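You operate a simulated robot arm through the tools that you are given. There is no shell and no other tool. Be economical: measure what you need, move in short steps, check, and stop when the job is done.

The job below is to be done with a simulated two-armed robot. You get a single attempt, and the scene is never put back.

Task
On the top of the carpeted bench, fold the large green cloth in half and then in half again.

Only the result counts: the job must be done as asked and must still hold three seconds after the hand-in. Knocking over, shifting, dropping, spilling or breaking anything else fails it. Flat cloth is picked up by pressing the open fingertips on it (5 to 10 N) and closing them slowly along it; thin cloth reads only 2 to 8 mm in the jaws.

Robot
Two 7-joint arms with two-finger parallel grippers on one trunk, on a base that drives. Base frame: it is fixed to the floor where the robot stands at the start and does not move with it; the origin is under the middle of the robot, x ahead of it, y to its left, z up; the surface under the hand at the start is at about z = 830. Units: mm, rad, N and s.
The left shoulder is at the start at [70, 188, 1385], the right one opposite. With the tool pointing down near the work surface each hand reaches from about 100 to 720 mm from the robot's upright axis, wherever it stands, measured 20 degrees to its own side. Places, roughly: top of the carpeted bench [800, 600, 800]. Payload 3.91 kg a hand.
Tool frame (each hand has its own): the origin (TCP) lies between the finger pads and is the grasp point; the fingertips stand 30 mm ahead of it; z points along the fingers, y is the line along which they close. The gripper opens to 110 mm. The fingers are 20 mm wide and 10 mm thick; the gripper's body (48 by 112 mm) begins 55 mm behind the TCP.
Orientation is that of the tool frame in the base frame, as a unit quaternion [x, y, z, w]. With the fingers straight down and closing along the base's y, the tool's x points along the base's -x, its y along +y and its z along -z.

Tools
- The arms move only by the tool apply_moves. It takes "left_commands", "right_commands" or both (then of equal length, played together; a hand with none holds still); each is a list of rows, each a list of 7 numbers: the turn, a rotation vector about the base's x, y, z in rad, then the shift along the base's x, y, z in mm, then the opening in per cent of the stroke, from 0 (shut) to 100 (fully open). In form: [[rx, ry, rz, x, y, z, gripper], ...]. A call has 1 to 12 rows; each row is the pose to reach, as a shift and turn from the pose commanded when the call began. Each row takes 0.2 s and may step no farther than 50 mm and 0.15 rad from the row before; otherwise, or with a gripper value out of range, the whole call is refused. Where a pose cannot be reached the arm comes as near as it can. A force on the tool above 40 N (or 10 N above the force at the start of the call, whichever is more), or a blocked arm, ends the call early, and 0.2 s more pass. Each finger travels about 72 mm/s and halts on what it meets, pressing with about 35 N; the grip force reading is that of the motor and also rises with nothing between the fingers. The clock runs only during rows and for 0.2 s after the last one: add rows that repeat a pose to give the fingers time. The reply holds the time, the measured pose of the TCP, the force on the tool along the base axes, the opening and the grip force, in the units named above and with some noise, with the torque about the TCP (base axes, N m) and any sound that the robot's microphone picked up.
- Cameras (640 x 400 px; columns grow to the right, rows downward): "scene" is now at [120.3, -3.2, 1581.6]; the picture's right is [-0.06, -1.00, 0.00], its down [-0.85, 0.05, -0.52] and it looks along [0.52, -0.03, -0.85] (base axes); focal length 265 px, centre (320, 200). "left" rides on the left gripper at [72, -17, -103] in its tool frame; the picture's right is [0.23, 0.97, 0.00], its down [-0.76, 0.18, -0.62] and it looks along [-0.61, 0.14, 0.78] (tool axes); focal length 222 px, centre (320, 200). "right" rides on the right gripper at [72, 17, -103] in its tool frame; the picture's right is [-0.23, 0.97, 0.00], its down [-0.76, -0.18, -0.62] and it looks along [-0.61, -0.14, 0.78] (tool axes); focal length 222 px, centre (320, 200).
- capture(camera): a new picture of that camera. No time passes.
- slide_trunk(by): slides the trunk up (or, below 0, down) by that many mm; the arms and the scene camera ride with it, the base frame stays. It gives what a move gives, with no picture.
- steer(legs): drives the robot by 1 to 6 legs, each [ahead, turn to the left] in mm and rad, along the robot's own axes; the way and the turn of a leg run together, so that a leg with both is an arc; at most 1500 mm and 3.142 rad a leg. The arms and the cameras ride along, it lands a little off, and it stops where it bumps. It gives what a move gives.
- aim_head(pan, tilt): turns the head with the scene camera to pan (to the left, within 1.501 rad either way) and tilt (down, from -0.506 to 1.204), counted from straight ahead of the robot. It gives what a move gives.
- locate(camera, pixels): for up to 12 pixels [column, row] of the newest picture of that camera ("zoom" is the newest enlarged one), the place [x, y, z] in the base frame of the surface seen there, good to about 3 mm. No time passes.
- inspect(camera, box): a new picture of the part [left, top, right, bottom] of that camera's present view, enlarged. No time passes.
- sign_off(): hands the job in; it is judged then, once.

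Go step by step. Measure first, check grasps and placings, and put right what went wrong. The budget is 80 turns and 78 pictures, counting those below and the enlarged ones. Unless the task says otherwise, let go and move clear before handing in.

The tools are called after ">>>" by a JSON object that holds its "fn" and its "kwargs". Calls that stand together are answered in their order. apply_moves: Moves the arms, as the interface text tells. Its arguments: {"type":"object","properties":{"left_commands":{"type":"array"},"right_commands":{"type":"array"}},"required":[]} The other tools are called the same way: slide_trunk (by) slides the trunk up or down; steer (legs) drives the base; aim_head (pan, tilt) turns the head that bears the scene camera; capture (camera) takes a picture; locate (camera, pixels) gives the place of the surface under pixels of a picture; inspect (camera, box) takes an enlarged picture of a part of a camera's view; sign_off () hands the job in.

At the start:

```text
time_s: 0.0
left_tool_pos: [409.1, 332.9, 983.3]
left_ee_rot: [0.001, 1.0, 0.0, -0.001]
left_force: [0.0, -1.0, -0.1]
left_ft_torque: [0.01, 0.04, -0.01]
left_width: 110.2
left_gripper_force: 0.1
right_tool_pos: [529.6, -88.8, 970.1]
right_ee_rot: [0.0, 1.0, 0.0, 0.0]
right_force: [-1.3, -0.6, -0.2]
right_ft_torque: [-0.01, 0.01, 0.04]
right_width: 110.1
right_gripper_force: 0.1
trunk travel left (down, up): [-895.0, 45.0]
robot x, y, heading: [-1.3, 0.6, 0.003]
head pan, tilt: [-0.056, 1.025]
```

scene: 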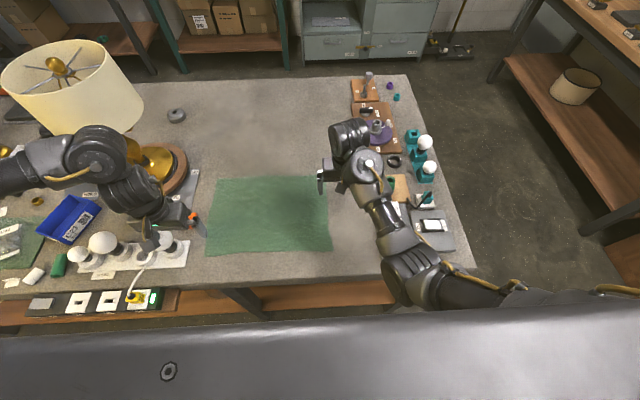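
right: 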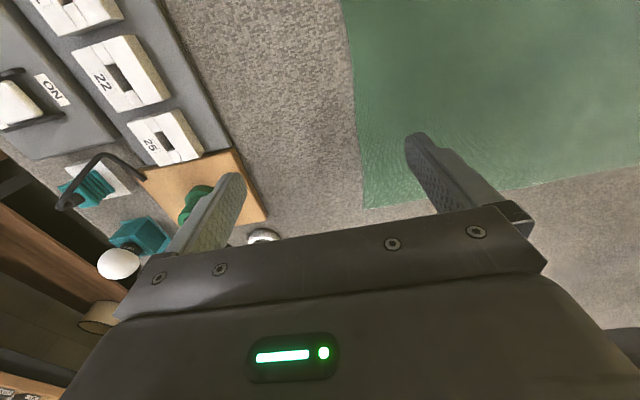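
left: 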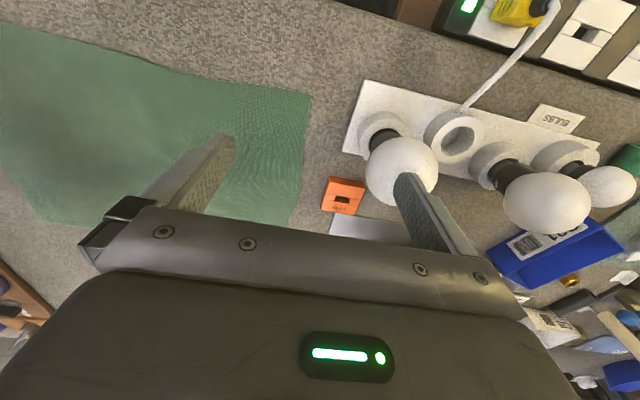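

The green cloth lies flat with corners near (217,178), (326,176), (331,250) and (207,255) in the scene picture. I'll measure those first.

>>> {"fn": "locate", "kwargs": {"camera": "scene", "pixels": [[218, 178], [325, 177], [329, 249], [209, 253], [270, 178], [270, 251], [270, 215], [270, 268], [345, 230], [270, 120], [197, 223], [190, 218]]}}

>>> {"fn": "inspect", "kwargs": {"camera": "scene", "box": [170, 140, 370, 290]}}

```text
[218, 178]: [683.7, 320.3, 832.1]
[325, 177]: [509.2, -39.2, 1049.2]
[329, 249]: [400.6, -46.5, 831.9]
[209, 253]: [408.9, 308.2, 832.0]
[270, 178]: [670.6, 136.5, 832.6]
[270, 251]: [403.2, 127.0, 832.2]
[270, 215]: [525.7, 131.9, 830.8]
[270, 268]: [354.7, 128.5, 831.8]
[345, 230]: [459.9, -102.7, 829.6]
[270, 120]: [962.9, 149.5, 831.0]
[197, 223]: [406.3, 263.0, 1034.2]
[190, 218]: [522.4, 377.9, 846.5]
```

```text
2.67 times, centred on (270, 215) of scene
```

zoom: 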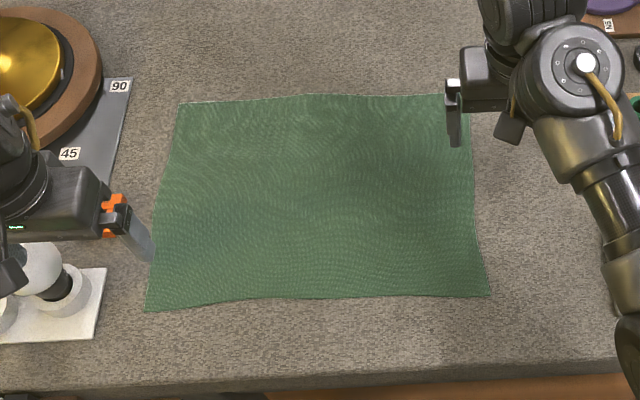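

The cloth spans about x 400–680, y −46–315, at z 832. Before reaching to the far corners I'll check the lamp and arm clearance.

>>> {"fn": "locate", "kwargs": {"camera": "scene", "pixels": [[140, 100], [120, 120], [75, 60], [100, 150], [130, 190], [182, 170], [185, 160], [165, 160], [100, 240], [405, 160], [380, 130], [300, 290]]}}

>>> {"fn": "locate", "kwargs": {"camera": "left", "pixels": [[400, 165], [540, 200], [345, 185], [310, 95], [380, 225]]}}

>>> {"fn": "locate", "kwargs": {"camera": "right", "pixels": [[364, 207], [342, 5], [190, 200], [160, 240], [150, 150]]}}

```text
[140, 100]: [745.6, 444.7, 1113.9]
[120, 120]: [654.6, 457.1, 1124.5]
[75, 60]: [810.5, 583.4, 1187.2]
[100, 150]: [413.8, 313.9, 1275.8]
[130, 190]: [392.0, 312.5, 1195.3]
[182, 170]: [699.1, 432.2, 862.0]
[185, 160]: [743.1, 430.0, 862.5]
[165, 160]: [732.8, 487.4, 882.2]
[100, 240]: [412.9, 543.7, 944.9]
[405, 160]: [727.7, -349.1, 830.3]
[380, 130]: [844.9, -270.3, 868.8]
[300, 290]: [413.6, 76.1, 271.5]
```

```text
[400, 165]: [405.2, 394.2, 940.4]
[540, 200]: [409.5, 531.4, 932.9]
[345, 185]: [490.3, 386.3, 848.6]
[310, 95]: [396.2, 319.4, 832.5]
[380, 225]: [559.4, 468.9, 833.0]
```

```text
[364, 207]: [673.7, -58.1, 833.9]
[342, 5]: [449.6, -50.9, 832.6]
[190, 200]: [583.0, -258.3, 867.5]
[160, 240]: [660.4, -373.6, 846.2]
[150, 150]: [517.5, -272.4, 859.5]
```

The lamp shade's near edge is at y≈440, and a bulb sits beside the left finger at (405,394,940). I'll move the left hand inward first, then put both hands over the far corners with the jaws part closed.

>>> {"fn": "apply_moves", "kwargs": {"left_commands": [[0, 0, 0, 0, -40, 10, 60], [0, 0, 0, 45, -45, 10, 40], [0, 0, 0, 90, -45, 0, 40], [0, 0, 0, 135, -45, -20, 40], [0, 0, 0, 180, -45, -40, 40], [0, 0, 0, 220, -45, -50, 40], [0, 0, 0, 246, -43, -60, 40], [0, 0, 0, 246, -43, -60, 40]], "right_commands": [[0, 0, 0, 0, 0, 0, 60], [0, 0, 0, 30, 20, 0, 40], [0, 0, 0, 60, 40, 0, 40], [0, 0, 0, 90, 61, -10, 40], [0, 0, 0, 118, 61, -30, 40], [0, 0, 0, 118, 61, -40, 40], [0, 0, 0, 118, 61, -47, 40], [0, 0, 0, 118, 61, -47, 40]]}}

>>> {"fn": "capture", "kwargs": {"camera": "scene"}}

>>> {"fn": "capture", "kwargs": {"camera": "left"}}

>>> {"fn": "capture", "kwargs": {"camera": "right"}}

```text
time_s: 1.8
left_tool_pos: [665.3, 292.4, 931.9]
left_ee_rot: [-0.001, 1.0, 0.0, 0.021]
left_force: [-0.2, 0.4, -0.2]
left_ft_torque: [-0.02, 0.05, 0.0]
left_width: 44.0
left_gripper_force: 0.0
left hand out of reach, approached as far as the arm can: row 7
right_tool_pos: [646.7, -27.1, 922.4]
right_ee_rot: [0.0, 1.0, -0.001, 0.0]
right_force: [-0.2, 0.4, -0.2]
right_ft_torque: [-0.05, 0.01, 0.01]
right_width: 44.1
right_gripper_force: 0.0
trunk travel left (down, up): [-895.0, 45.0]
robot x, y, heading: [-1.5, -2.2, 0.001]
head pan, tilt: [-0.056, 1.025]
```

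```text
73 pictures are left
```

scene: 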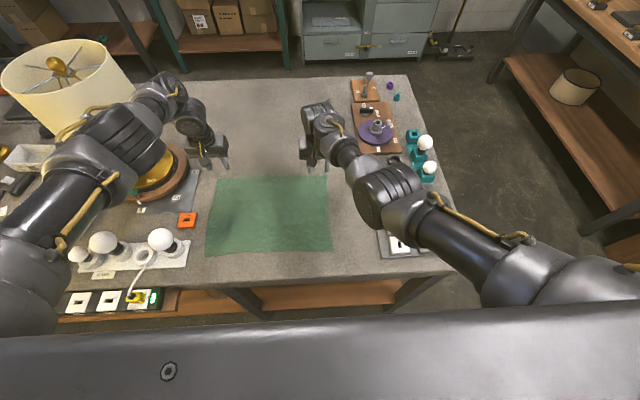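

```text
72 pictures are left
```

left: 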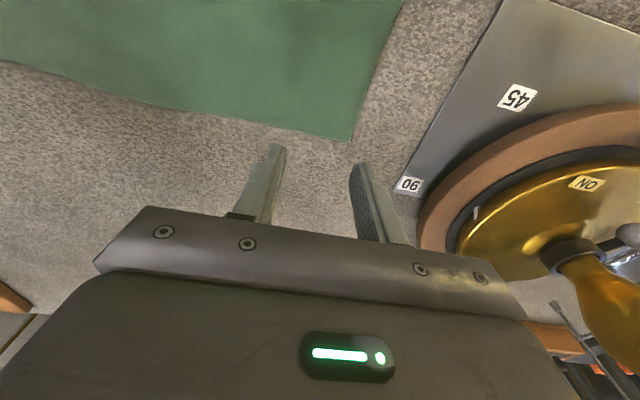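

```text
71 pictures are left
```

right: 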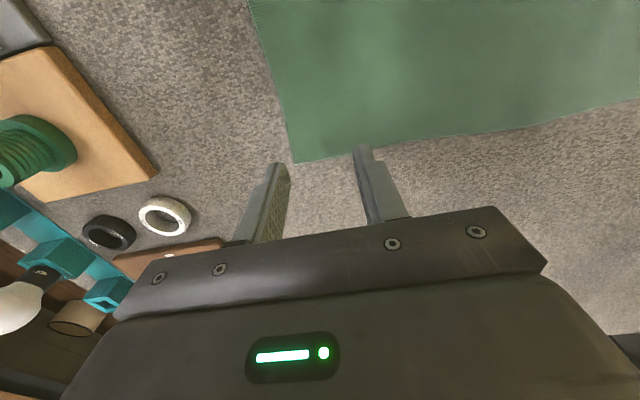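

The left arm reached its limit and its forearm looks near the lamp shade around (125,100). I'll measure that gap and the corners before going on.

>>> {"fn": "locate", "kwargs": {"camera": "scene", "pixels": [[128, 90], [118, 100], [105, 108], [150, 100], [125, 115], [95, 115], [160, 90], [60, 180], [80, 120], [185, 130]]}}

>>> {"fn": "locate", "kwargs": {"camera": "left", "pixels": [[350, 139], [275, 152], [200, 113]]}}

>>> {"fn": "locate", "kwargs": {"camera": "right", "pixels": [[294, 160], [275, 80], [400, 140]]}}

```text
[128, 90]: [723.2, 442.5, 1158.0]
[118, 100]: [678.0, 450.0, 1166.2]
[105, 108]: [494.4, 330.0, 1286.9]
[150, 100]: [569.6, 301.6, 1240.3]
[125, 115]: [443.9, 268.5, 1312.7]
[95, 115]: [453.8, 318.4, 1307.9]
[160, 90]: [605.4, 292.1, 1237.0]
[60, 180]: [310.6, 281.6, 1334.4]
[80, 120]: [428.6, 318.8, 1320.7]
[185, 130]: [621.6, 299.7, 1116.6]
```

```text
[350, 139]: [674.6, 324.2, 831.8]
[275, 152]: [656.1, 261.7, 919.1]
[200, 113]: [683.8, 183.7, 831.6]
```

```text
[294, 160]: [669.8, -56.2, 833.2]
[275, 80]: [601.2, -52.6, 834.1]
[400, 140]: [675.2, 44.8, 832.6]
```

Forearm clearance to the shade is over 100 mm, so that is fine. The left hand is a little short of reach, so I'll see whether there's room to drive ahead about 45 mm.

>>> {"fn": "locate", "kwargs": {"camera": "scene", "pixels": [[320, 370], [320, 325], [320, 272], [320, 276], [320, 280], [320, 285], [320, 300], [300, 310]]}}

```text
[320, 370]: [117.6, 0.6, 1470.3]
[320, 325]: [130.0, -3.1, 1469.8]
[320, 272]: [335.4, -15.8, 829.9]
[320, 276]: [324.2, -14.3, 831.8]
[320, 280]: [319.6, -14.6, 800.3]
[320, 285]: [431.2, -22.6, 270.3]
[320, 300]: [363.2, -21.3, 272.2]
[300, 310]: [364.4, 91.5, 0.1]
```

The bench front is at x=320 and the base footprint is unknown, so I won't drive. I'll tilt the left fingers slightly forward instead and lower both hands to just above the cloth.

>>> {"fn": "apply_moves", "kwargs": {"left_commands": [[0, -0.1, 0, -8, 0, -15, 40], [0, -0.15, 0, -10, 0, -30, 40], [0, -0.15, 0, -10, 0, -45, 40], [0, -0.15, 0, -10, 0, -51, 40], [0, -0.15, 0, -10, 0, -51, 40]], "right_commands": [[0, 0, 0, 0, 0, -15, 40], [0, 0, 0, 0, 0, -30, 40], [0, 0, 0, 0, 0, -45, 40], [0, 0, 0, 0, 0, -53, 40], [0, 0, 0, 0, 0, -53, 40]]}}

>>> {"fn": "capture", "kwargs": {"camera": "left"}}

>>> {"fn": "capture", "kwargs": {"camera": "right"}}

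```text
time_s: 3.0
left_tool_pos: [645.2, 291.0, 871.8]
left_ee_rot: [0.0, 0.997, 0.0, 0.074]
left_force: [-0.6, 0.4, -0.5]
left_ft_torque: [0.02, 0.01, -0.01]
left_width: 43.9
left_gripper_force: 0.0
right_tool_pos: [639.0, -34.1, 873.5]
right_ee_rot: [0.001, 1.0, 0.0, -0.001]
right_force: [0.7, -0.3, -0.6]
right_ft_torque: [0.02, 0.0, 0.0]
right_width: 44.2
right_gripper_force: 0.0
right hand out of reach, approached as far as the arm can: row 3, 4, 5
trunk travel left (down, up): [-895.0, 45.0]
robot x, y, heading: [-0.1, 0.4, 0.001]
head pan, tilt: [-0.056, 1.025]
```

```text
70 pictures are left
```

left: 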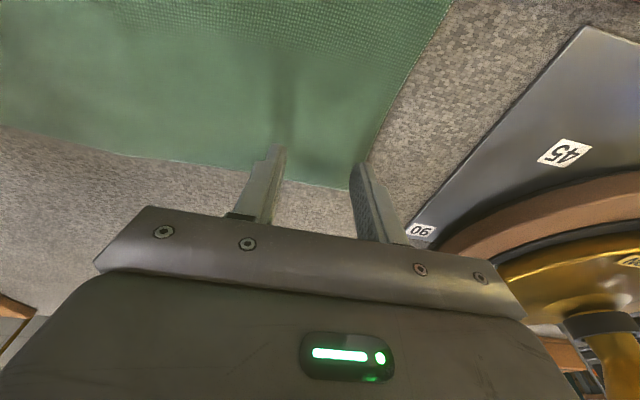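

```text
69 pictures are left
```

right: 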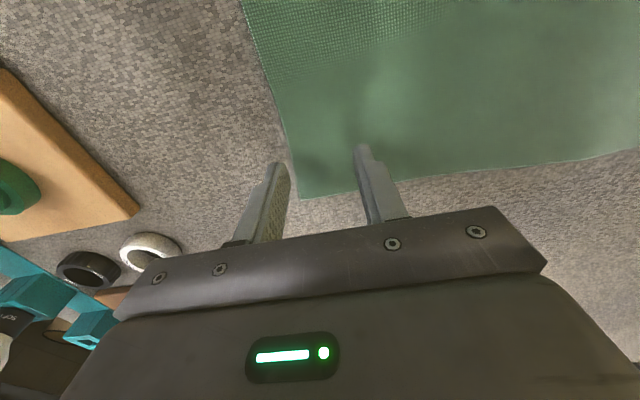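

The right hand is also at its limit down here. Lowering the trunk should give more horizontal reach, so I'll raise the hands 130 mm and slide the trunk down 130.

>>> {"fn": "apply_moves", "kwargs": {"left_commands": [[0, 0, 0, 0, 0, 40, 40], [0, 0, 0, -10, 0, 80, 40], [0, 0.1, 0, -20, 0, 120, 40], [0, 0.15, 0, -30, 0, 135, 40]], "right_commands": [[0, 0, 0, 0, 0, 40, 40], [0, 0, 0, -10, 0, 80, 40], [0, 0, 0, -20, 0, 120, 40], [0, 0, 0, -30, 0, 135, 40]]}}

>>> {"fn": "slide_trunk", "kwargs": {"by": -130}}

>>> {"fn": "capture", "kwargs": {"camera": "scene"}}

```text
time_s: 4.0
left_tool_pos: [615.2, 288.6, 1006.6]
left_ee_rot: [-0.001, 1.0, 0.0, -0.001]
left_force: [0.0, 0.5, -0.3]
left_ft_torque: [0.02, 0.02, 0.03]
left_width: 44.0
left_gripper_force: 0.1
right_tool_pos: [607.0, -34.9, 1007.2]
right_ee_rot: [0.0, 1.0, 0.0, -0.001]
right_force: [0.1, 0.3, -0.3]
right_ft_torque: [-0.04, -0.02, 0.02]
right_width: 43.9
right_gripper_force: 0.0
trunk travel left (down, up): [-895.0, 45.0]
robot x, y, heading: [0.0, 2.6, 0.001]
head pan, tilt: [-0.056, 1.025]
```

```text
time_s: 5.6
left_tool_pos: [614.9, 289.7, 876.2]
left_ee_rot: [0.0, 1.0, 0.0, 0.0]
left_force: [0.1, -0.3, 0.4]
left_ft_torque: [0.0, 0.03, 0.0]
left_width: 44.0
left_gripper_force: 0.1
right_tool_pos: [608.6, -33.2, 877.1]
right_ee_rot: [0.0, 1.0, -0.001, -0.001]
right_force: [-0.8, -0.2, -0.2]
right_ft_torque: [0.0, -0.01, -0.01]
right_width: 44.0
right_gripper_force: 0.1
trunk travel left (down, up): [-765.0, 175.0]
robot x, y, heading: [0.7, 0.7, 0.004]
head pan, tilt: [-0.056, 1.025]
```

```text
68 pictures are left
```

scene: 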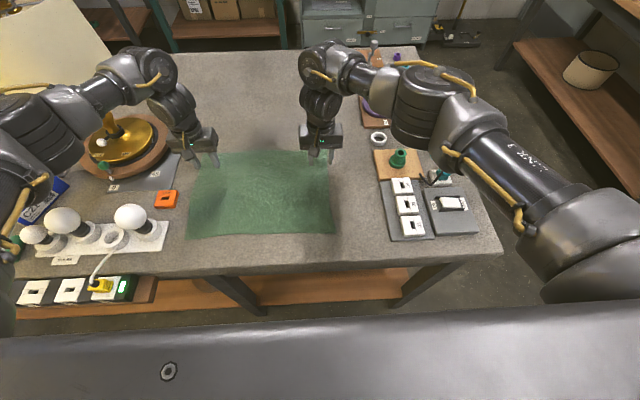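

The hands are low over the cloth at (615,290) and (608,−33). I'll check the forearm-to-lamp gap again and shift both hands out to the far corners.

>>> {"fn": "locate", "kwargs": {"camera": "scene", "pixels": [[105, 50], [90, 62], [95, 85], [75, 88], [40, 95], [45, 90], [130, 60]]}}

>>> {"fn": "apply_moves", "kwargs": {"left_commands": [[0, 0, 0, 20, 0, 0, 40], [0, 0, 0, 43, 2, 0, 40], [0, 0, 0, 43, 2, -6, 40], [0, 0, 0, 43, 2, -6, 40]], "right_commands": [[0, 0, 0, 20, 3, 0, 40], [0, 0, 0, 43, 5, 0, 40], [0, 0, 0, 43, 5, -7, 40], [0, 0, 0, 43, 5, -7, 40]]}}

>>> {"fn": "capture", "kwargs": {"camera": "left"}}

>>> {"fn": "capture", "kwargs": {"camera": "right"}}

```text
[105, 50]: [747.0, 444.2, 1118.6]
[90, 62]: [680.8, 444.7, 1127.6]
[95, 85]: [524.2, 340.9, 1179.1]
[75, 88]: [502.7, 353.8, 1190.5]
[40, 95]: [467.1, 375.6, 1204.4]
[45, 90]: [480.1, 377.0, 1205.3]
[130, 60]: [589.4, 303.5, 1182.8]
```

```text
time_s: 6.6
left_tool_pos: [657.9, 292.3, 868.8]
left_ee_rot: [0.0, 1.0, -0.001, 0.0]
left_force: [-0.2, 0.6, 0.7]
left_ft_torque: [-0.03, 0.02, -0.01]
left_width: 44.1
left_gripper_force: 0.1
right_tool_pos: [651.4, -27.7, 869.2]
right_ee_rot: [0.0, 1.0, -0.001, 0.001]
right_force: [-0.4, 0.2, 0.6]
right_ft_torque: [0.01, -0.02, 0.02]
right_width: 43.9
right_gripper_force: 0.0
right hand out of reach, approached as far as the arm can: row 2
trunk travel left (down, up): [-765.0, 175.0]
robot x, y, heading: [2.5, 0.1, -0.004]
head pan, tilt: [-0.056, 1.025]
```

```text
67 pictures are left
```

left: 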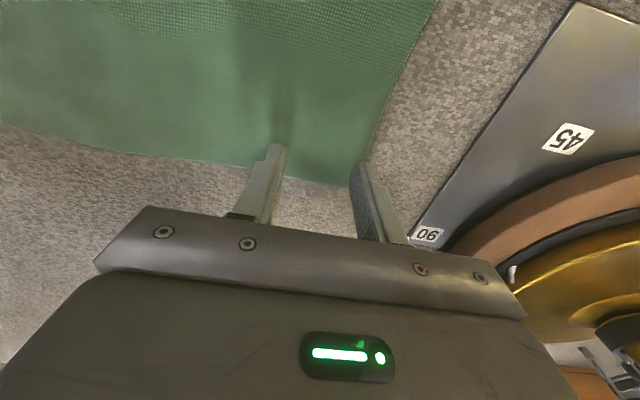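

```text
66 pictures are left
```

right: 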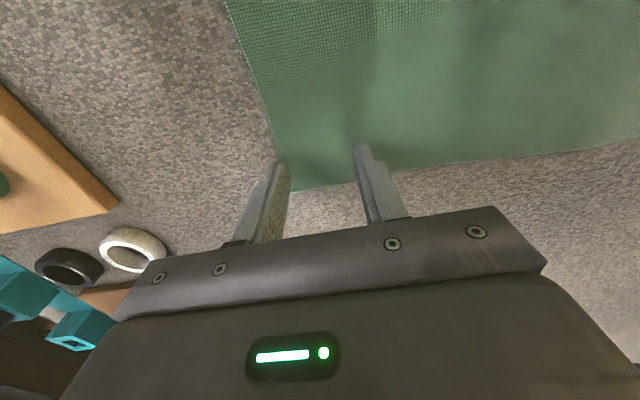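

The outer fingers sit right at the side edges of the cloth. I'll shift both inward about 8 mm and press down in small steps while reading the force.

>>> {"fn": "apply_moves", "kwargs": {"left_commands": [[0, 0, 0, -4, -8, 0, 40], [0, 0, 0, -4, -8, -6, 40], [0, 0, 0, -4, -8, -9, 40], [0, 0, 0, -4, -8, -9, 40]], "right_commands": [[0, 0, 0, -4, 8, 0, 40], [0, 0, 0, -4, 8, -6, 40], [0, 0, 0, -4, 8, -9, 40], [0, 0, 0, -4, 8, -9, 40]]}}

```text
time_s: 7.6
left_tool_pos: [654.8, 284.7, 860.8]
left_ee_rot: [-0.001, 1.0, 0.001, 0.0]
left_force: [-0.1, 1.2, 5.8]
left_ft_torque: [0.15, -0.05, 0.01]
left_width: 44.3
left_gripper_force: 0.3
right_tool_pos: [647.1, -20.4, 860.5]
right_ee_rot: [0.0, 1.0, 0.0, 0.001]
right_force: [0.6, 0.5, 1.8]
right_ft_torque: [-0.05, 0.0, 0.04]
right_width: 43.8
right_gripper_force: 0.0
trunk travel left (down, up): [-765.0, 175.0]
robot x, y, heading: [4.7, 1.9, -0.003]
head pan, tilt: [-0.056, 1.025]
```

Contact now: left 5.8 N, right 1.8 N. I'll press slightly more and close slowly.

>>> {"fn": "apply_moves", "kwargs": {"left_commands": [[0, 0, 0, 0, 0, -0.5, 40], [0, 0, 0, 0, 0, -0.7, 36], [0, 0, 0, 0, 0, -0.7, 32], [0, 0, 0, 0, 0, -0.7, 28], [0, 0, 0, 0, 0, -0.7, 24], [0, 0, 0, 0, 0, -0.7, 20], [0, 0, 0, 0, 0, -0.7, 16], [0, 0, 0, 0, 0, -0.7, 12], [0, 0, 0, 0, 0, -0.7, 8], [0, 0, 0, 0, 0, -0.7, 4], [0, 0, 0, 0, 0, -0.7, 0], [0, 0, 0, 0, 0, -0.7, 0]], "right_commands": [[0, 0, 0, 0, 0, -1.5, 40], [0, 0, 0, 0, 0, -2, 36], [0, 0, 0, 0, 0, -2, 32], [0, 0, 0, 0, 0, -2, 28], [0, 0, 0, 0, 0, -2, 24], [0, 0, 0, 0, 0, -2, 20], [0, 0, 0, 0, 0, -2, 16], [0, 0, 0, 0, 0, -2, 12], [0, 0, 0, 0, 0, -2, 8], [0, 0, 0, 0, 0, -2, 4], [0, 0, 0, 0, 0, -2, 0], [0, 0, 0, 0, 0, -2, 0]]}}

>>> {"fn": "capture", "kwargs": {"camera": "left"}}

>>> {"fn": "capture", "kwargs": {"camera": "right"}}

```text
time_s: 10.2
left_tool_pos: [652.7, 283.8, 861.2]
left_ee_rot: [0.0, 1.0, 0.0, 0.002]
left_force: [0.4, -7.4, 1.7]
left_ft_torque: [-0.19, -0.02, 0.03]
left_width: 2.0
left_gripper_force: 34.8
right_tool_pos: [644.4, -21.1, 860.9]
right_ee_rot: [0.0, 1.0, 0.001, 0.001]
right_force: [2.1, 1.2, 28.1]
right_ft_torque: [-0.12, -0.02, 0.06]
right_width: 1.9
right_gripper_force: 34.8
trunk travel left (down, up): [-765.0, 175.0]
robot x, y, heading: [3.1, 0.4, -0.007]
head pan, tilt: [-0.056, 1.025]
```

```text
65 pictures are left
```

left: 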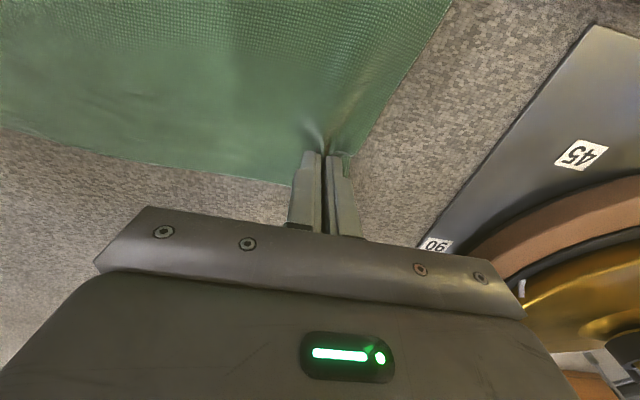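

```text
64 pictures are left
```

right: 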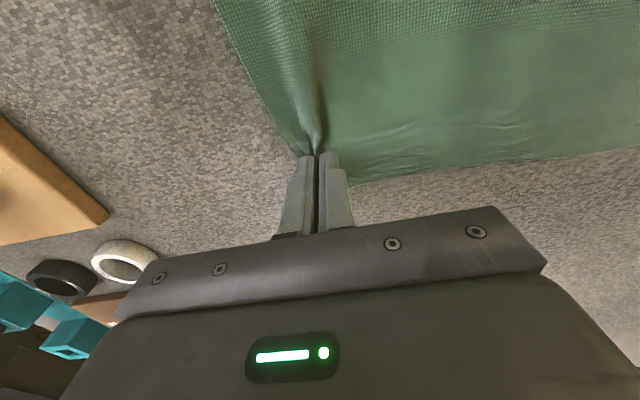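

Both jaws read 2 mm with a pucker of cloth between the tips at (325,155) left and (315,150) right. I'll lift 40 mm and check that the grips hold.

>>> {"fn": "apply_moves", "kwargs": {"left_commands": [[0, 0, 0, 0, 0, 10, 0], [0, 0, 0, -5, 0, 25, 0], [0, 0, 0, -10, 0, 40, 0], [0, 0, 0, -10, 0, 40, 0]], "right_commands": [[0, 0, 0, 0, 0, 10, 0], [0, 0, 0, -5, 0, 25, 0], [0, 0, 0, -10, 0, 40, 0], [0, 0, 0, -10, 0, 40, 0]]}}

>>> {"fn": "capture", "kwargs": {"camera": "scene"}}

```text
time_s: 11.2
left_tool_pos: [644.3, 285.4, 898.3]
left_ee_rot: [0.0, 1.0, -0.002, -0.001]
left_force: [-1.0, -5.4, 0.4]
left_ft_torque: [-0.21, 0.02, 0.03]
left_width: 2.0
left_gripper_force: 35.4
right_tool_pos: [636.0, -18.8, 897.9]
right_ee_rot: [-0.001, 1.0, 0.0, -0.001]
right_force: [0.5, 5.6, 0.4]
right_ft_torque: [0.16, 0.03, -0.01]
right_width: 2.0
right_gripper_force: 34.9
trunk travel left (down, up): [-765.0, 175.0]
robot x, y, heading: [-2.7, 0.5, -0.008]
head pan, tilt: [-0.056, 1.025]
```

```text
63 pictures are left
```

scene: 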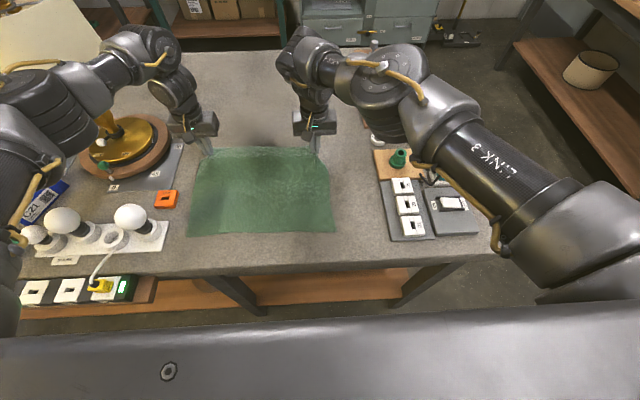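

Both grips hold, with about 5 N of sideways tension between them. I'll carry the edge over in an arc towards the robot, tilting the fingers forward as it turns over. First half now.

>>> {"fn": "apply_moves", "kwargs": {"left_commands": [[0, -0.12, 0, -16, -2, 17, 0], [0, -0.26, 0, -40, -4, 38, 0], [0, -0.4, 0, -68, -5, 53, 0], [0, -0.53, 0, -100, -5, 61, 0], [0, -0.66, 0, -133, -5, 62, 0], [0, -0.66, 0, -133, -5, 62, 0]], "right_commands": [[0, -0.12, 0, -16, 2, 17, 0], [0, -0.26, 0, -39, 4, 38, 0], [0, -0.4, 0, -66, 5, 53, 0], [0, -0.53, 0, -97, 5, 61, 0], [0, -0.66, 0, -128, 5, 62, 0], [0, -0.66, 0, -128, 5, 62, 0]]}}

>>> {"fn": "capture", "kwargs": {"camera": "scene"}}

```text
time_s: 12.6
left_tool_pos: [511.5, 278.1, 963.2]
left_ee_rot: [-0.001, 0.946, -0.001, 0.325]
left_force: [2.6, -11.9, -1.9]
left_ft_torque: [-0.27, -0.05, -0.15]
left_width: 2.1
left_gripper_force: 35.2
right_tool_pos: [581.3, -17.2, 920.2]
right_ee_rot: [0.0, 0.946, 0.001, 0.325]
right_force: [-2.5, 11.1, 1.1]
right_ft_torque: [0.25, 0.06, 0.28]
right_width: 1.9
right_gripper_force: 34.6
right hand out of reach, approached as far as the arm can: row 4, 5, 6
trunk travel left (down, up): [-765.0, 175.0]
robot x, y, heading: [1.8, -4.1, 0.002]
head pan, tilt: [-0.056, 1.025]
```

```text
62 pictures are left
```

scene: 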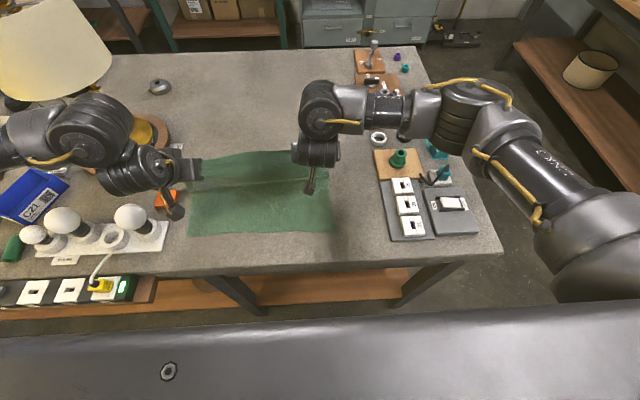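

The right wrist can't hold that tilt and stopped at (581,−17,920) while the left went on to (511,278,963). I'll take most of the tilt off the right hand and bring it level with the left, easing both inward.

>>> {"fn": "apply_moves", "kwargs": {"left_commands": [[0, 0, 0, 0, -3, 0, 0], [0, 0, 0, 0, -5, 0, 0], [0, 0, 0, 0, -5, 0, 0], [0, 0, 0, 0, -5, 0, 0], [0, 0, 0, 0, -5, 0, 0]], "right_commands": [[0, 0.12, 0, -8, 3, 8, 0], [0, 0.24, 0, -20, 6, 16, 0], [0, 0.36, 0, -35, 6, 28, 0], [0, 0.46, 0, -52, 6, 40, 0], [0, 0.46, 0, -60, 6, 43, 0]]}}

>>> {"fn": "capture", "kwargs": {"camera": "scene"}}

>>> {"fn": "capture", "kwargs": {"camera": "left"}}

>>> {"fn": "capture", "kwargs": {"camera": "right"}}

```text
time_s: 13.8
left_tool_pos: [511.7, 275.1, 961.2]
left_ee_rot: [0.0, 0.946, 0.0, 0.323]
left_force: [0.5, 0.5, 0.1]
left_ft_torque: [-0.04, 0.0, 0.0]
left_width: 1.8
left_gripper_force: 34.5
right_tool_pos: [544.5, -10.0, 957.0]
right_ee_rot: [-0.001, 0.995, 0.0, 0.098]
right_force: [0.5, -0.2, 0.2]
right_ft_torque: [0.0, -0.02, -0.02]
right_width: 2.1
right_gripper_force: 35.3
right hand out of reach, approached as far as the arm can: row 2, 3, 4, 5
trunk travel left (down, up): [-765.0, 175.0]
robot x, y, heading: [-1.7, 2.5, 0.003]
head pan, tilt: [-0.056, 1.025]
```

```text
61 pictures are left
```

scene: 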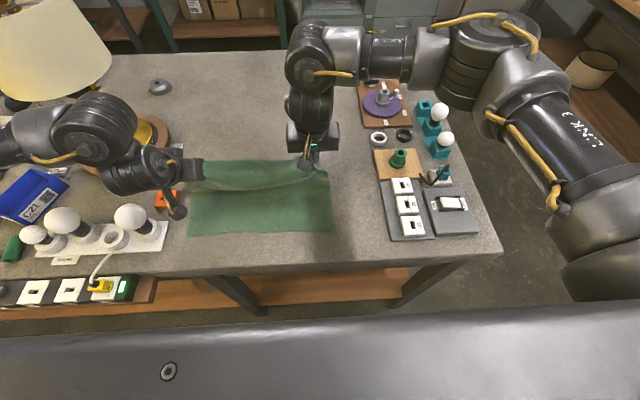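

```text
60 pictures are left
```

left: 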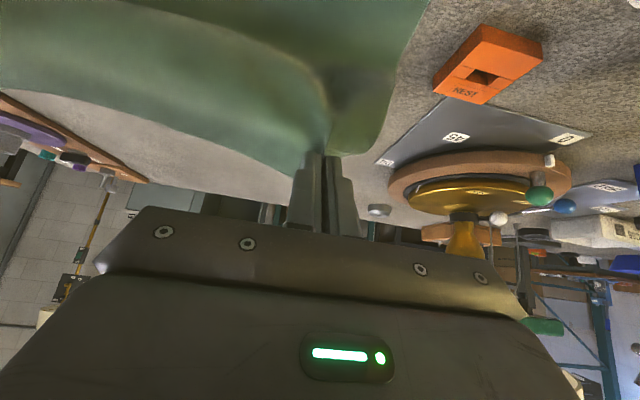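

```text
59 pictures are left
```

right: 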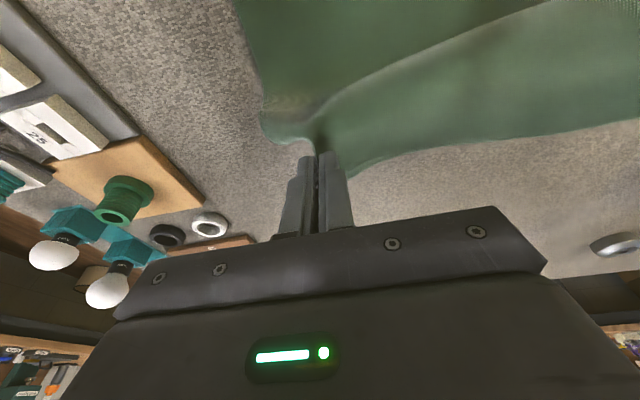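

The right hand came to (544,−10,957) but still reports reach trouble. I'll remove its remaining tilt and keep moving it towards the robot in small steps.

>>> {"fn": "apply_moves", "kwargs": {"right_commands": [[0, 0.1, 0, -8, 0, 2, 0], [0, 0.19, 0, -18, 0, 3, 0], [0, 0.19, 0, -30, 0, 3, 0], [0, 0.19, 0, -42, 0, 0, 0], [0, 0.19, 0, -42, 0, 0, 0]]}}

>>> {"fn": "capture", "kwargs": {"camera": "scene"}}

```text
time_s: 15.0
left_tool_pos: [511.6, 274.3, 961.2]
left_ee_rot: [-0.001, 0.946, -0.001, 0.325]
left_force: [-0.7, -0.1, 0.2]
left_ft_torque: [-0.03, -0.02, -0.02]
left_width: 1.6
left_gripper_force: 34.9
right_tool_pos: [511.4, -12.3, 956.0]
right_ee_rot: [-0.002, 1.0, 0.001, 0.004]
right_force: [0.1, 0.3, -0.5]
right_ft_torque: [-0.01, 0.02, 0.0]
right_width: 2.0
right_gripper_force: 34.5
right hand out of reach, approached as far as the arm can: row 4, 5
trunk travel left (down, up): [-765.0, 175.0]
robot x, y, heading: [0.2, -1.7, 0.002]
head pan, tilt: [-0.056, 1.025]
```

```text
58 pictures are left
```

scene: 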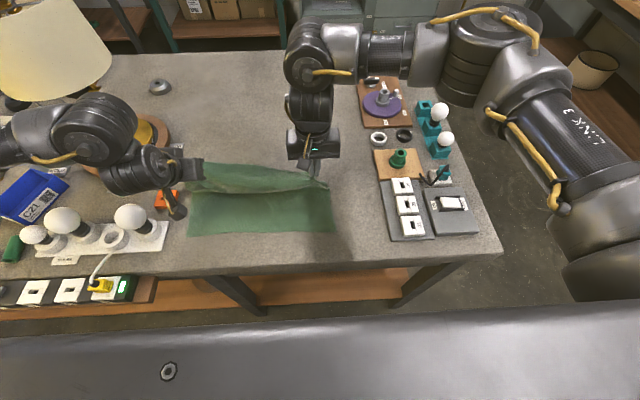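

The low trunk leaves the right arm cramped at this close range. I'll lower both hands 75 mm with the cloth slack, then raise the trunk by the same amount.

>>> {"fn": "apply_moves", "kwargs": {"left_commands": [[0, 0.1, 0, 0, 0, -20, 0], [0, 0.2, 0, 0, 0, -40, 0], [0, 0.3, 0, 0, 0, -60, 0], [0, 0.3, 0, 0, 0, -75, 0], [0, 0.3, 0, 0, 0, -75, 0]], "right_commands": [[0, 0, 0, 0, 0, -20, 0], [0, 0, 0, 0, 0, -40, 0], [0, 0, 0, 0, 0, -60, 0], [0, 0, 0, 0, 0, -75, 0], [0, 0, 0, 0, 0, -75, 0]]}}

>>> {"fn": "slide_trunk", "kwargs": {"by": 80}}

>>> {"fn": "capture", "kwargs": {"camera": "scene"}}

```text
time_s: 16.2
left_tool_pos: [510.2, 273.1, 886.2]
left_ee_rot: [0.001, 0.984, 0.0, 0.179]
left_force: [-0.6, -1.0, 0.7]
left_ft_torque: [-0.03, -0.02, 0.01]
left_width: 2.0
left_gripper_force: 35.1
right_tool_pos: [512.0, -12.3, 880.4]
right_ee_rot: [0.001, 1.0, 0.001, 0.005]
right_force: [0.0, -0.6, -0.1]
right_ft_torque: [0.0, -0.04, 0.0]
right_width: 1.8
right_gripper_force: 35.1
trunk travel left (down, up): [-765.0, 175.0]
robot x, y, heading: [-2.0, -0.4, 0.006]
head pan, tilt: [-0.056, 1.025]
```

```text
time_s: 17.4
left_tool_pos: [511.1, 274.0, 965.3]
left_ee_rot: [0.0, 0.984, 0.0, 0.179]
left_force: [0.0, 0.1, 0.6]
left_ft_torque: [0.05, -0.01, 0.03]
left_width: 2.1
left_gripper_force: 35.2
right_tool_pos: [511.6, -12.4, 959.2]
right_ee_rot: [-0.001, 1.0, 0.0, 0.005]
right_force: [0.4, -0.1, 0.0]
right_ft_torque: [-0.02, 0.03, -0.01]
right_width: 1.5
right_gripper_force: 34.9
trunk travel left (down, up): [-845.0, 95.0]
robot x, y, heading: [2.4, 0.8, -0.001]
head pan, tilt: [-0.056, 1.025]
```

```text
57 pictures are left
```

scene: 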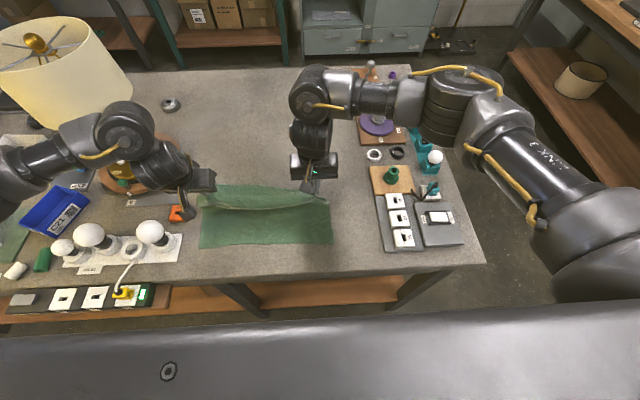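

With the trunk up 80 mm both hands are level at x≈511. I'll continue the arc down towards the near edge.

>>> {"fn": "apply_moves", "kwargs": {"left_commands": [[0, 0, 0, -25, 0, -8, 0], [0, 0, 0, -51, 0, -24, 0], [0, 0, 0, -75, 0, -46, 0], [0, 0, 0, -75, 0, -46, 0]], "right_commands": [[0, 0, 0, -21, 0, -6, 0], [0, 0, 0, -43, 0, -20, 0], [0, 0, 0, -63, 0, -40, 0], [0, 0, 0, -63, 0, -40, 0]]}}

>>> {"fn": "capture", "kwargs": {"camera": "scene"}}

```text
time_s: 18.4
left_tool_pos: [436.0, 272.2, 921.3]
left_ee_rot: [0.0, 0.984, 0.0, 0.179]
left_force: [0.5, -0.4, -0.1]
left_ft_torque: [-0.01, 0.02, 0.01]
left_width: 2.0
left_gripper_force: 34.6
right_tool_pos: [456.6, -11.5, 915.3]
right_ee_rot: [0.0, 1.0, 0.0, 0.004]
right_force: [-0.7, -0.1, -0.1]
right_ft_torque: [0.01, 0.01, 0.03]
right_width: 1.9
right_gripper_force: 35.1
right hand out of reach, approached as far as the arm can: row 3, 4
trunk travel left (down, up): [-845.0, 95.0]
robot x, y, heading: [-1.8, 0.2, -0.001]
head pan, tilt: [-0.056, 1.025]
```

```text
56 pictures are left
```

scene: 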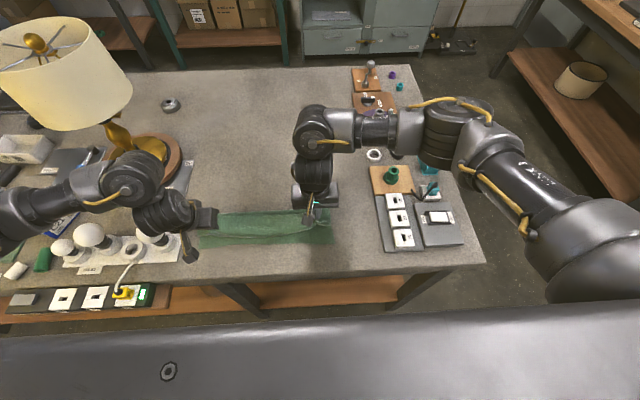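

The right arm is short again at x=456. Same remedy: lower both hands 42 mm, then raise the trunk 80.

>>> {"fn": "apply_moves", "kwargs": {"left_commands": [[0, 0, 0, 0, 0, -20, 0], [0, 0, 0, 0, 0, -42, 0], [0, 0, 0, 0, 0, -42, 0]], "right_commands": [[0, 0, 0, 0, 0, -20, 0], [0, 0, 0, 0, 0, -42, 0], [0, 0, 0, 0, 0, -42, 0]]}}

>>> {"fn": "slide_trunk", "kwargs": {"by": 80}}

>>> {"fn": "capture", "kwargs": {"camera": "scene"}}

```text
time_s: 19.1
left_tool_pos: [435.6, 273.0, 877.1]
left_ee_rot: [0.0, 0.984, 0.0, 0.178]
left_force: [0.2, 1.1, 0.2]
left_ft_torque: [0.04, -0.02, -0.03]
left_width: 1.6
left_gripper_force: 35.1
right_tool_pos: [457.6, -9.6, 873.4]
right_ee_rot: [0.0, 1.0, 0.001, 0.005]
right_force: [0.0, 0.0, -0.1]
right_ft_torque: [-0.04, -0.02, 0.02]
right_width: 1.6
right_gripper_force: 34.9
trunk travel left (down, up): [-845.0, 95.0]
robot x, y, heading: [1.4, -0.0, 0.001]
head pan, tilt: [-0.056, 1.025]
```

```text
time_s: 20.3
left_tool_pos: [436.4, 272.4, 957.6]
left_ee_rot: [0.0, 0.984, 0.0, 0.179]
left_force: [-0.1, 0.2, -0.5]
left_ft_torque: [0.03, 0.04, -0.01]
left_width: 2.0
left_gripper_force: 35.0
right_tool_pos: [456.2, -9.6, 951.9]
right_ee_rot: [0.0, 1.0, 0.0, 0.004]
right_force: [0.3, -0.6, -0.6]
right_ft_torque: [0.0, -0.01, -0.01]
right_width: 1.9
right_gripper_force: 34.8
trunk travel left (down, up): [-925.0, 15.0]
robot x, y, heading: [2.3, -1.2, 0.0]
head pan, tilt: [-0.056, 1.025]
```

```text
55 pictures are left
```

scene: 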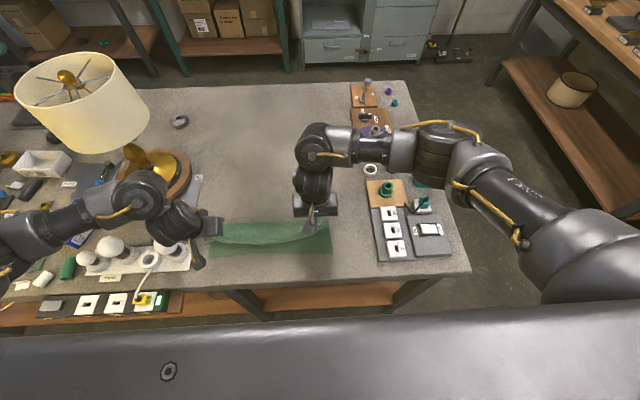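

Room again. I'll bring both hands down onto the near edge, spreading slightly to take the slack out.

>>> {"fn": "apply_moves", "kwargs": {"left_commands": [[0, 0, 0, -10, 3, -20, 0], [0, 0, 0, -18, 6, -42, 0], [0, 0, 0, -24, 7, -64, 0], [0, 0, 0, -28, 7, -84, 0], [0, 0, 0, -29, 7, -90, 0], [0, 0, 0, -29, 7, -90, 0]], "right_commands": [[0, 0, 0, -12, -3, -18, 0], [0, 0, 0, -22, -6, -38, 0], [0, 0, 0, -28, -7, -58, 0], [0, 0, 0, -32, -7, -76, 0], [0, 0, 0, -33, -7, -82, 0], [0, 0, 0, -33, -7, -82, 0]]}}

>>> {"fn": "capture", "kwargs": {"camera": "scene"}}

>>> {"fn": "capture", "kwargs": {"camera": "left"}}

>>> {"fn": "capture", "kwargs": {"camera": "right"}}

```text
time_s: 21.7
left_tool_pos: [406.3, 280.5, 867.7]
left_ee_rot: [0.0, 0.984, 0.0, 0.179]
left_force: [0.3, -2.1, -0.1]
left_ft_torque: [-0.06, -0.02, 0.03]
left_width: 2.0
left_gripper_force: 34.5
right_tool_pos: [422.8, -19.1, 870.6]
right_ee_rot: [-0.001, 1.0, 0.0, 0.004]
right_force: [-1.3, 2.7, 0.0]
right_ft_torque: [0.06, 0.0, 0.0]
right_width: 1.9
right_gripper_force: 35.3
trunk travel left (down, up): [-925.0, 15.0]
robot x, y, heading: [1.7, -0.6, -0.002]
head pan, tilt: [-0.056, 1.025]
```

```text
54 pictures are left
```

scene: 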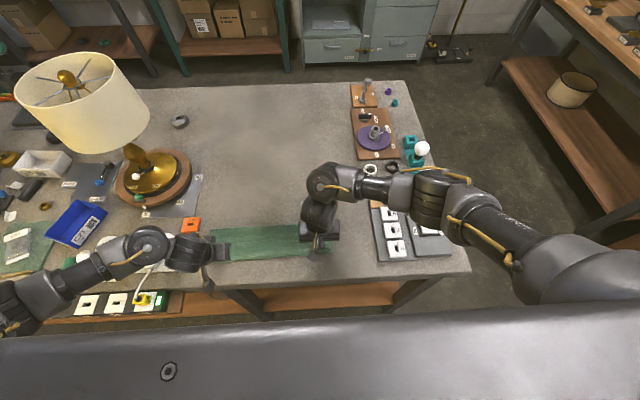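

```text
53 pictures are left
```

left: 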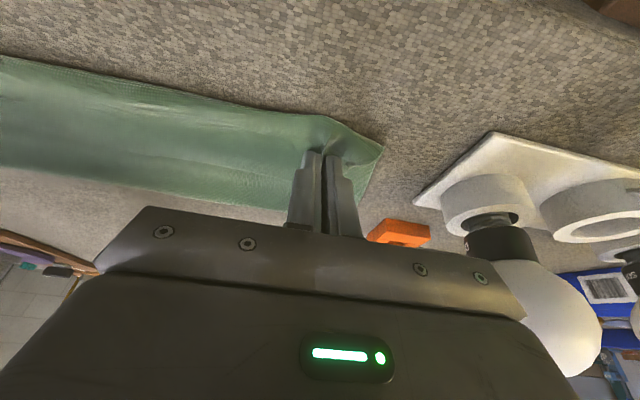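

```text
52 pictures are left
```

right: 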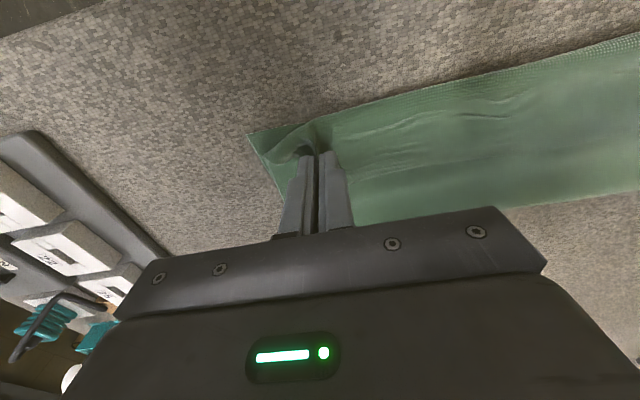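

The edge is laid back near the front edge of the cloth, and the grips look clean. I'll measure the lower-layer edges before releasing.

>>> {"fn": "locate", "kwargs": {"camera": "left", "pixels": [[381, 150], [340, 122], [200, 98], [30, 62], [285, 208], [200, 192], [365, 175], [450, 270]]}}

>>> {"fn": "locate", "kwargs": {"camera": "right", "pixels": [[250, 135], [300, 124], [420, 92], [600, 42], [280, 195], [560, 203]]}}

>>> {"fn": "inspect", "kwargs": {"camera": "right", "box": [220, 60, 460, 210]}}

>>> {"fn": "inspect", "kwargs": {"camera": "left", "box": [200, 60, 440, 210]}}

```text
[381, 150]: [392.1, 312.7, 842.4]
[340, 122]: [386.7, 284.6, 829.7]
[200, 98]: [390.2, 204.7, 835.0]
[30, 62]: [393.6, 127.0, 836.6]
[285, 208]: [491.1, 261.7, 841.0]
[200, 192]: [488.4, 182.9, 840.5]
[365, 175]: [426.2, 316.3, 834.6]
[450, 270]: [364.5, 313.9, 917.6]
```

```text
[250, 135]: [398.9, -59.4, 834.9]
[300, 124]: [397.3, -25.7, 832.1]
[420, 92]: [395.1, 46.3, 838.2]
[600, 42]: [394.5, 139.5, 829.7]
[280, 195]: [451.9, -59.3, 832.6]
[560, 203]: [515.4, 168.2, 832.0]
```

```text
2.67 times, centred on (340, 135) of right
```

zoom: 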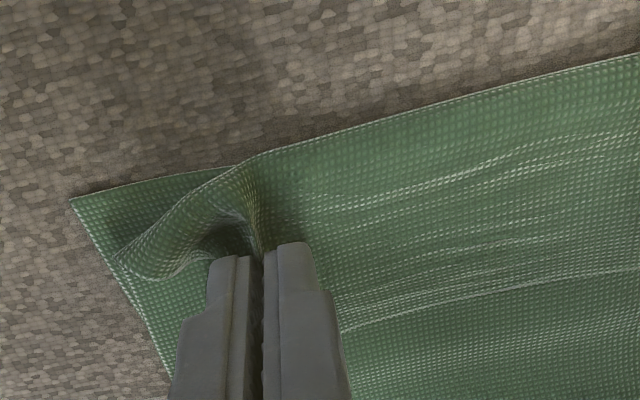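

```text
2.67 times, centred on (320, 135) of left
```

zoom: 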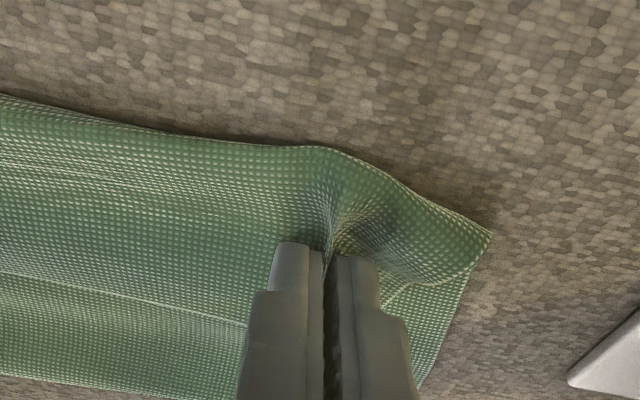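

The edge flaps lie outward, as they should. The crease looks closer than expected (x≈490 rather than 537), so I'll check the strip from the scene camera.

>>> {"fn": "inspect", "kwargs": {"camera": "scene", "box": [190, 200, 350, 300]}}

>>> {"fn": "locate", "kwargs": {"camera": "scene", "pixels": [[215, 229], [250, 227], [280, 226], [300, 225], [328, 243], [240, 259], [270, 257], [325, 252], [212, 240], [270, 240]]}}

```text
4.00 times, centred on (270, 250) of scene
```

zoom: 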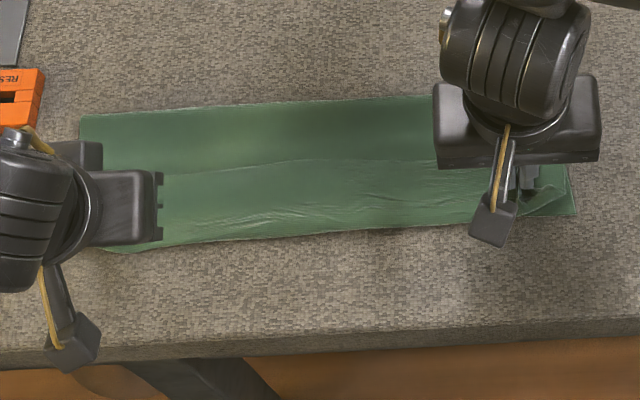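

```text
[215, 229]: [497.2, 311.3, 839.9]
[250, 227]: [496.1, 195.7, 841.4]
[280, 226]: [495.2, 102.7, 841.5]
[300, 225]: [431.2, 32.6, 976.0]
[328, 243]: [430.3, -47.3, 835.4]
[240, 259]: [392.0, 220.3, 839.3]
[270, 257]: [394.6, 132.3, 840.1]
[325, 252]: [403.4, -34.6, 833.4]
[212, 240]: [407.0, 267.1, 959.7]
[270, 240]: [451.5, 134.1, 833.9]
```

The strip is only about 105 mm wide with a pleat at x≈450, because the trunk moves dragged the layers. The trunk is now at a height that reaches both sides, so I'll unfold back along the arc with the grips still held and lay it again in one sweep.

>>> {"fn": "apply_moves", "kwargs": {"left_commands": [[0, 0, 0, 10, -2, 25, 0], [0, 0, 0, 26, -4, 52, 0], [0, 0, 0, 50, -4, 78, 0], [0, 0, 0, 80, -4, 95, 0], [0, 0, 0, 117, -4, 102, 0], [0, 0, 0, 150, -4, 96, 0], [0, 0, 0, 180, -3, 80, 0], [0, 0, 0, 205, 0, 55, 0], [0, 0, 0, 222, 0, 30, 0], [0, 0, 0, 222, 0, 30, 0]], "right_commands": [[0, 0, 0, 10, 2, 25, 0], [0, 0, 0, 26, 4, 52, 0], [0, 0, 0, 50, 4, 78, 0], [0, 0, 0, 80, 4, 95, 0], [0, 0, 0, 117, 4, 102, 0], [0, 0, 0, 150, 4, 96, 0], [0, 0, 0, 180, 3, 80, 0], [0, 0, 0, 200, 0, 55, 0], [0, 0, 0, 214, 0, 30, 0], [0, 0, 0, 214, 0, 30, 0]]}}

>>> {"fn": "inspect", "kwargs": {"camera": "scene", "box": [150, 120, 390, 270]}}

```text
time_s: 23.9
left_tool_pos: [629.5, 284.0, 897.9]
left_ee_rot: [-0.001, 0.984, 0.001, 0.18]
left_force: [-0.5, -3.7, 0.0]
left_ft_torque: [-0.13, -0.01, 0.01]
left_width: 1.9
left_gripper_force: 35.0
right_tool_pos: [631.8, -18.7, 903.1]
right_ee_rot: [0.0, 1.0, -0.001, 0.004]
right_force: [-0.2, 3.5, -0.1]
right_ft_torque: [0.07, 0.02, 0.01]
right_width: 1.9
right_gripper_force: 35.0
right hand out of reach, approached as far as the arm can: row 7, 9, 10
trunk travel left (down, up): [-925.0, 15.0]
robot x, y, heading: [-0.8, -0.1, 0.002]
head pan, tilt: [-0.056, 1.025]
```

```text
2.67 times, centred on (270, 195) of scene
```

zoom: 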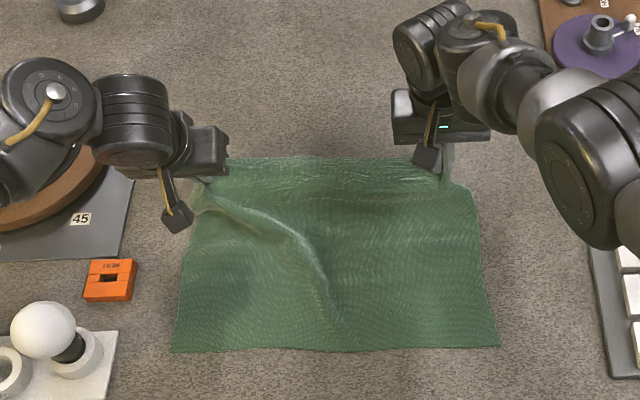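

The cloth is opened again with a slack ridge on the left. I'll measure the near edge to see how far it shifted.

>>> {"fn": "locate", "kwargs": {"camera": "zoom", "pixels": [[175, 350], [330, 349], [497, 345], [300, 160], [360, 160], [205, 205], [320, 280], [465, 188]]}}

```text
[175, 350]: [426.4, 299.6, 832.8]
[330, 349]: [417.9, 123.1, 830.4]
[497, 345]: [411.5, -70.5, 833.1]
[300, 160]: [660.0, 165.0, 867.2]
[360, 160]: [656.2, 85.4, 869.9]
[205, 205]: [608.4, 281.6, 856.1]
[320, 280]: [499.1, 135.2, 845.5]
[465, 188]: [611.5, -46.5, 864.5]
```

The near edge now runs from (426,300) to (411,−70), so the cloth shifted slightly and has about 30 mm of slack. I'll raise and pull the far edge back to draw it taut, then lower it before folding.

>>> {"fn": "apply_moves", "kwargs": {"left_commands": [[0, 0, 0, 8, 0, 36, 0], [0, 0, 0, 15, -3, 60, 0], [0, 0, 0, 19, -5, 72, 0], [0, 0, 0, 19, -5, 72, 0]], "right_commands": [[0, 0, 0, 6, 0, 33, 0], [0, 0, 0, 9, -3, 55, 0], [0, 0, 0, 11, -5, 66, 0], [0, 0, 0, 11, -5, 66, 0]]}}

>>> {"fn": "inspect", "kwargs": {"camera": "scene", "box": [150, 120, 390, 270]}}

```text
time_s: 24.9
left_tool_pos: [647.6, 275.6, 969.8]
left_ee_rot: [0.0, 0.984, -0.001, 0.178]
left_force: [-0.4, -3.5, 0.4]
left_ft_torque: [-0.07, 0.02, -0.03]
left_width: 2.2
left_gripper_force: 35.4
right_tool_pos: [643.2, -23.8, 970.1]
right_ee_rot: [0.0, 1.0, 0.0, 0.006]
right_force: [0.8, 3.0, 0.7]
right_ft_torque: [0.04, -0.01, 0.0]
right_width: 1.5
right_gripper_force: 35.4
trunk travel left (down, up): [-925.0, 15.0]
robot x, y, heading: [1.0, -0.1, -0.003]
head pan, tilt: [-0.056, 1.025]
```

```text
2.67 times, centred on (270, 195) of scene
```

zoom: 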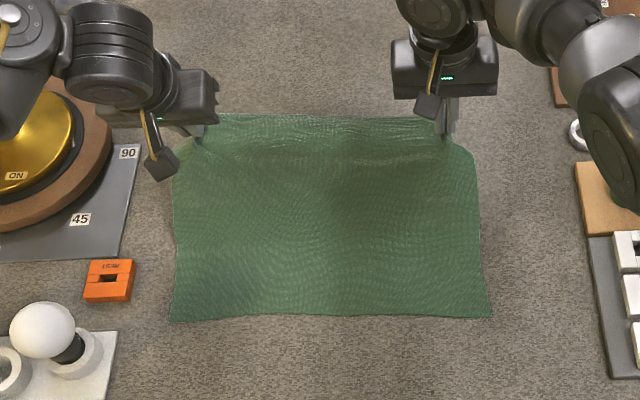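

The ridge is gone and the cloth looks smooth. The near edge moved away a bit, so I'll measure it.

>>> {"fn": "locate", "kwargs": {"camera": "zoom", "pixels": [[172, 319], [330, 315], [488, 315], [172, 250], [482, 220], [230, 115], [320, 240]]}}

```text
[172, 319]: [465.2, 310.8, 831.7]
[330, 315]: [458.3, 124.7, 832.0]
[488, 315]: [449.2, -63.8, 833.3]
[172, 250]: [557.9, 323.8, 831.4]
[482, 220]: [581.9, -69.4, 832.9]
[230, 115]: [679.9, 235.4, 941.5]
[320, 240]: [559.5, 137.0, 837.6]
```

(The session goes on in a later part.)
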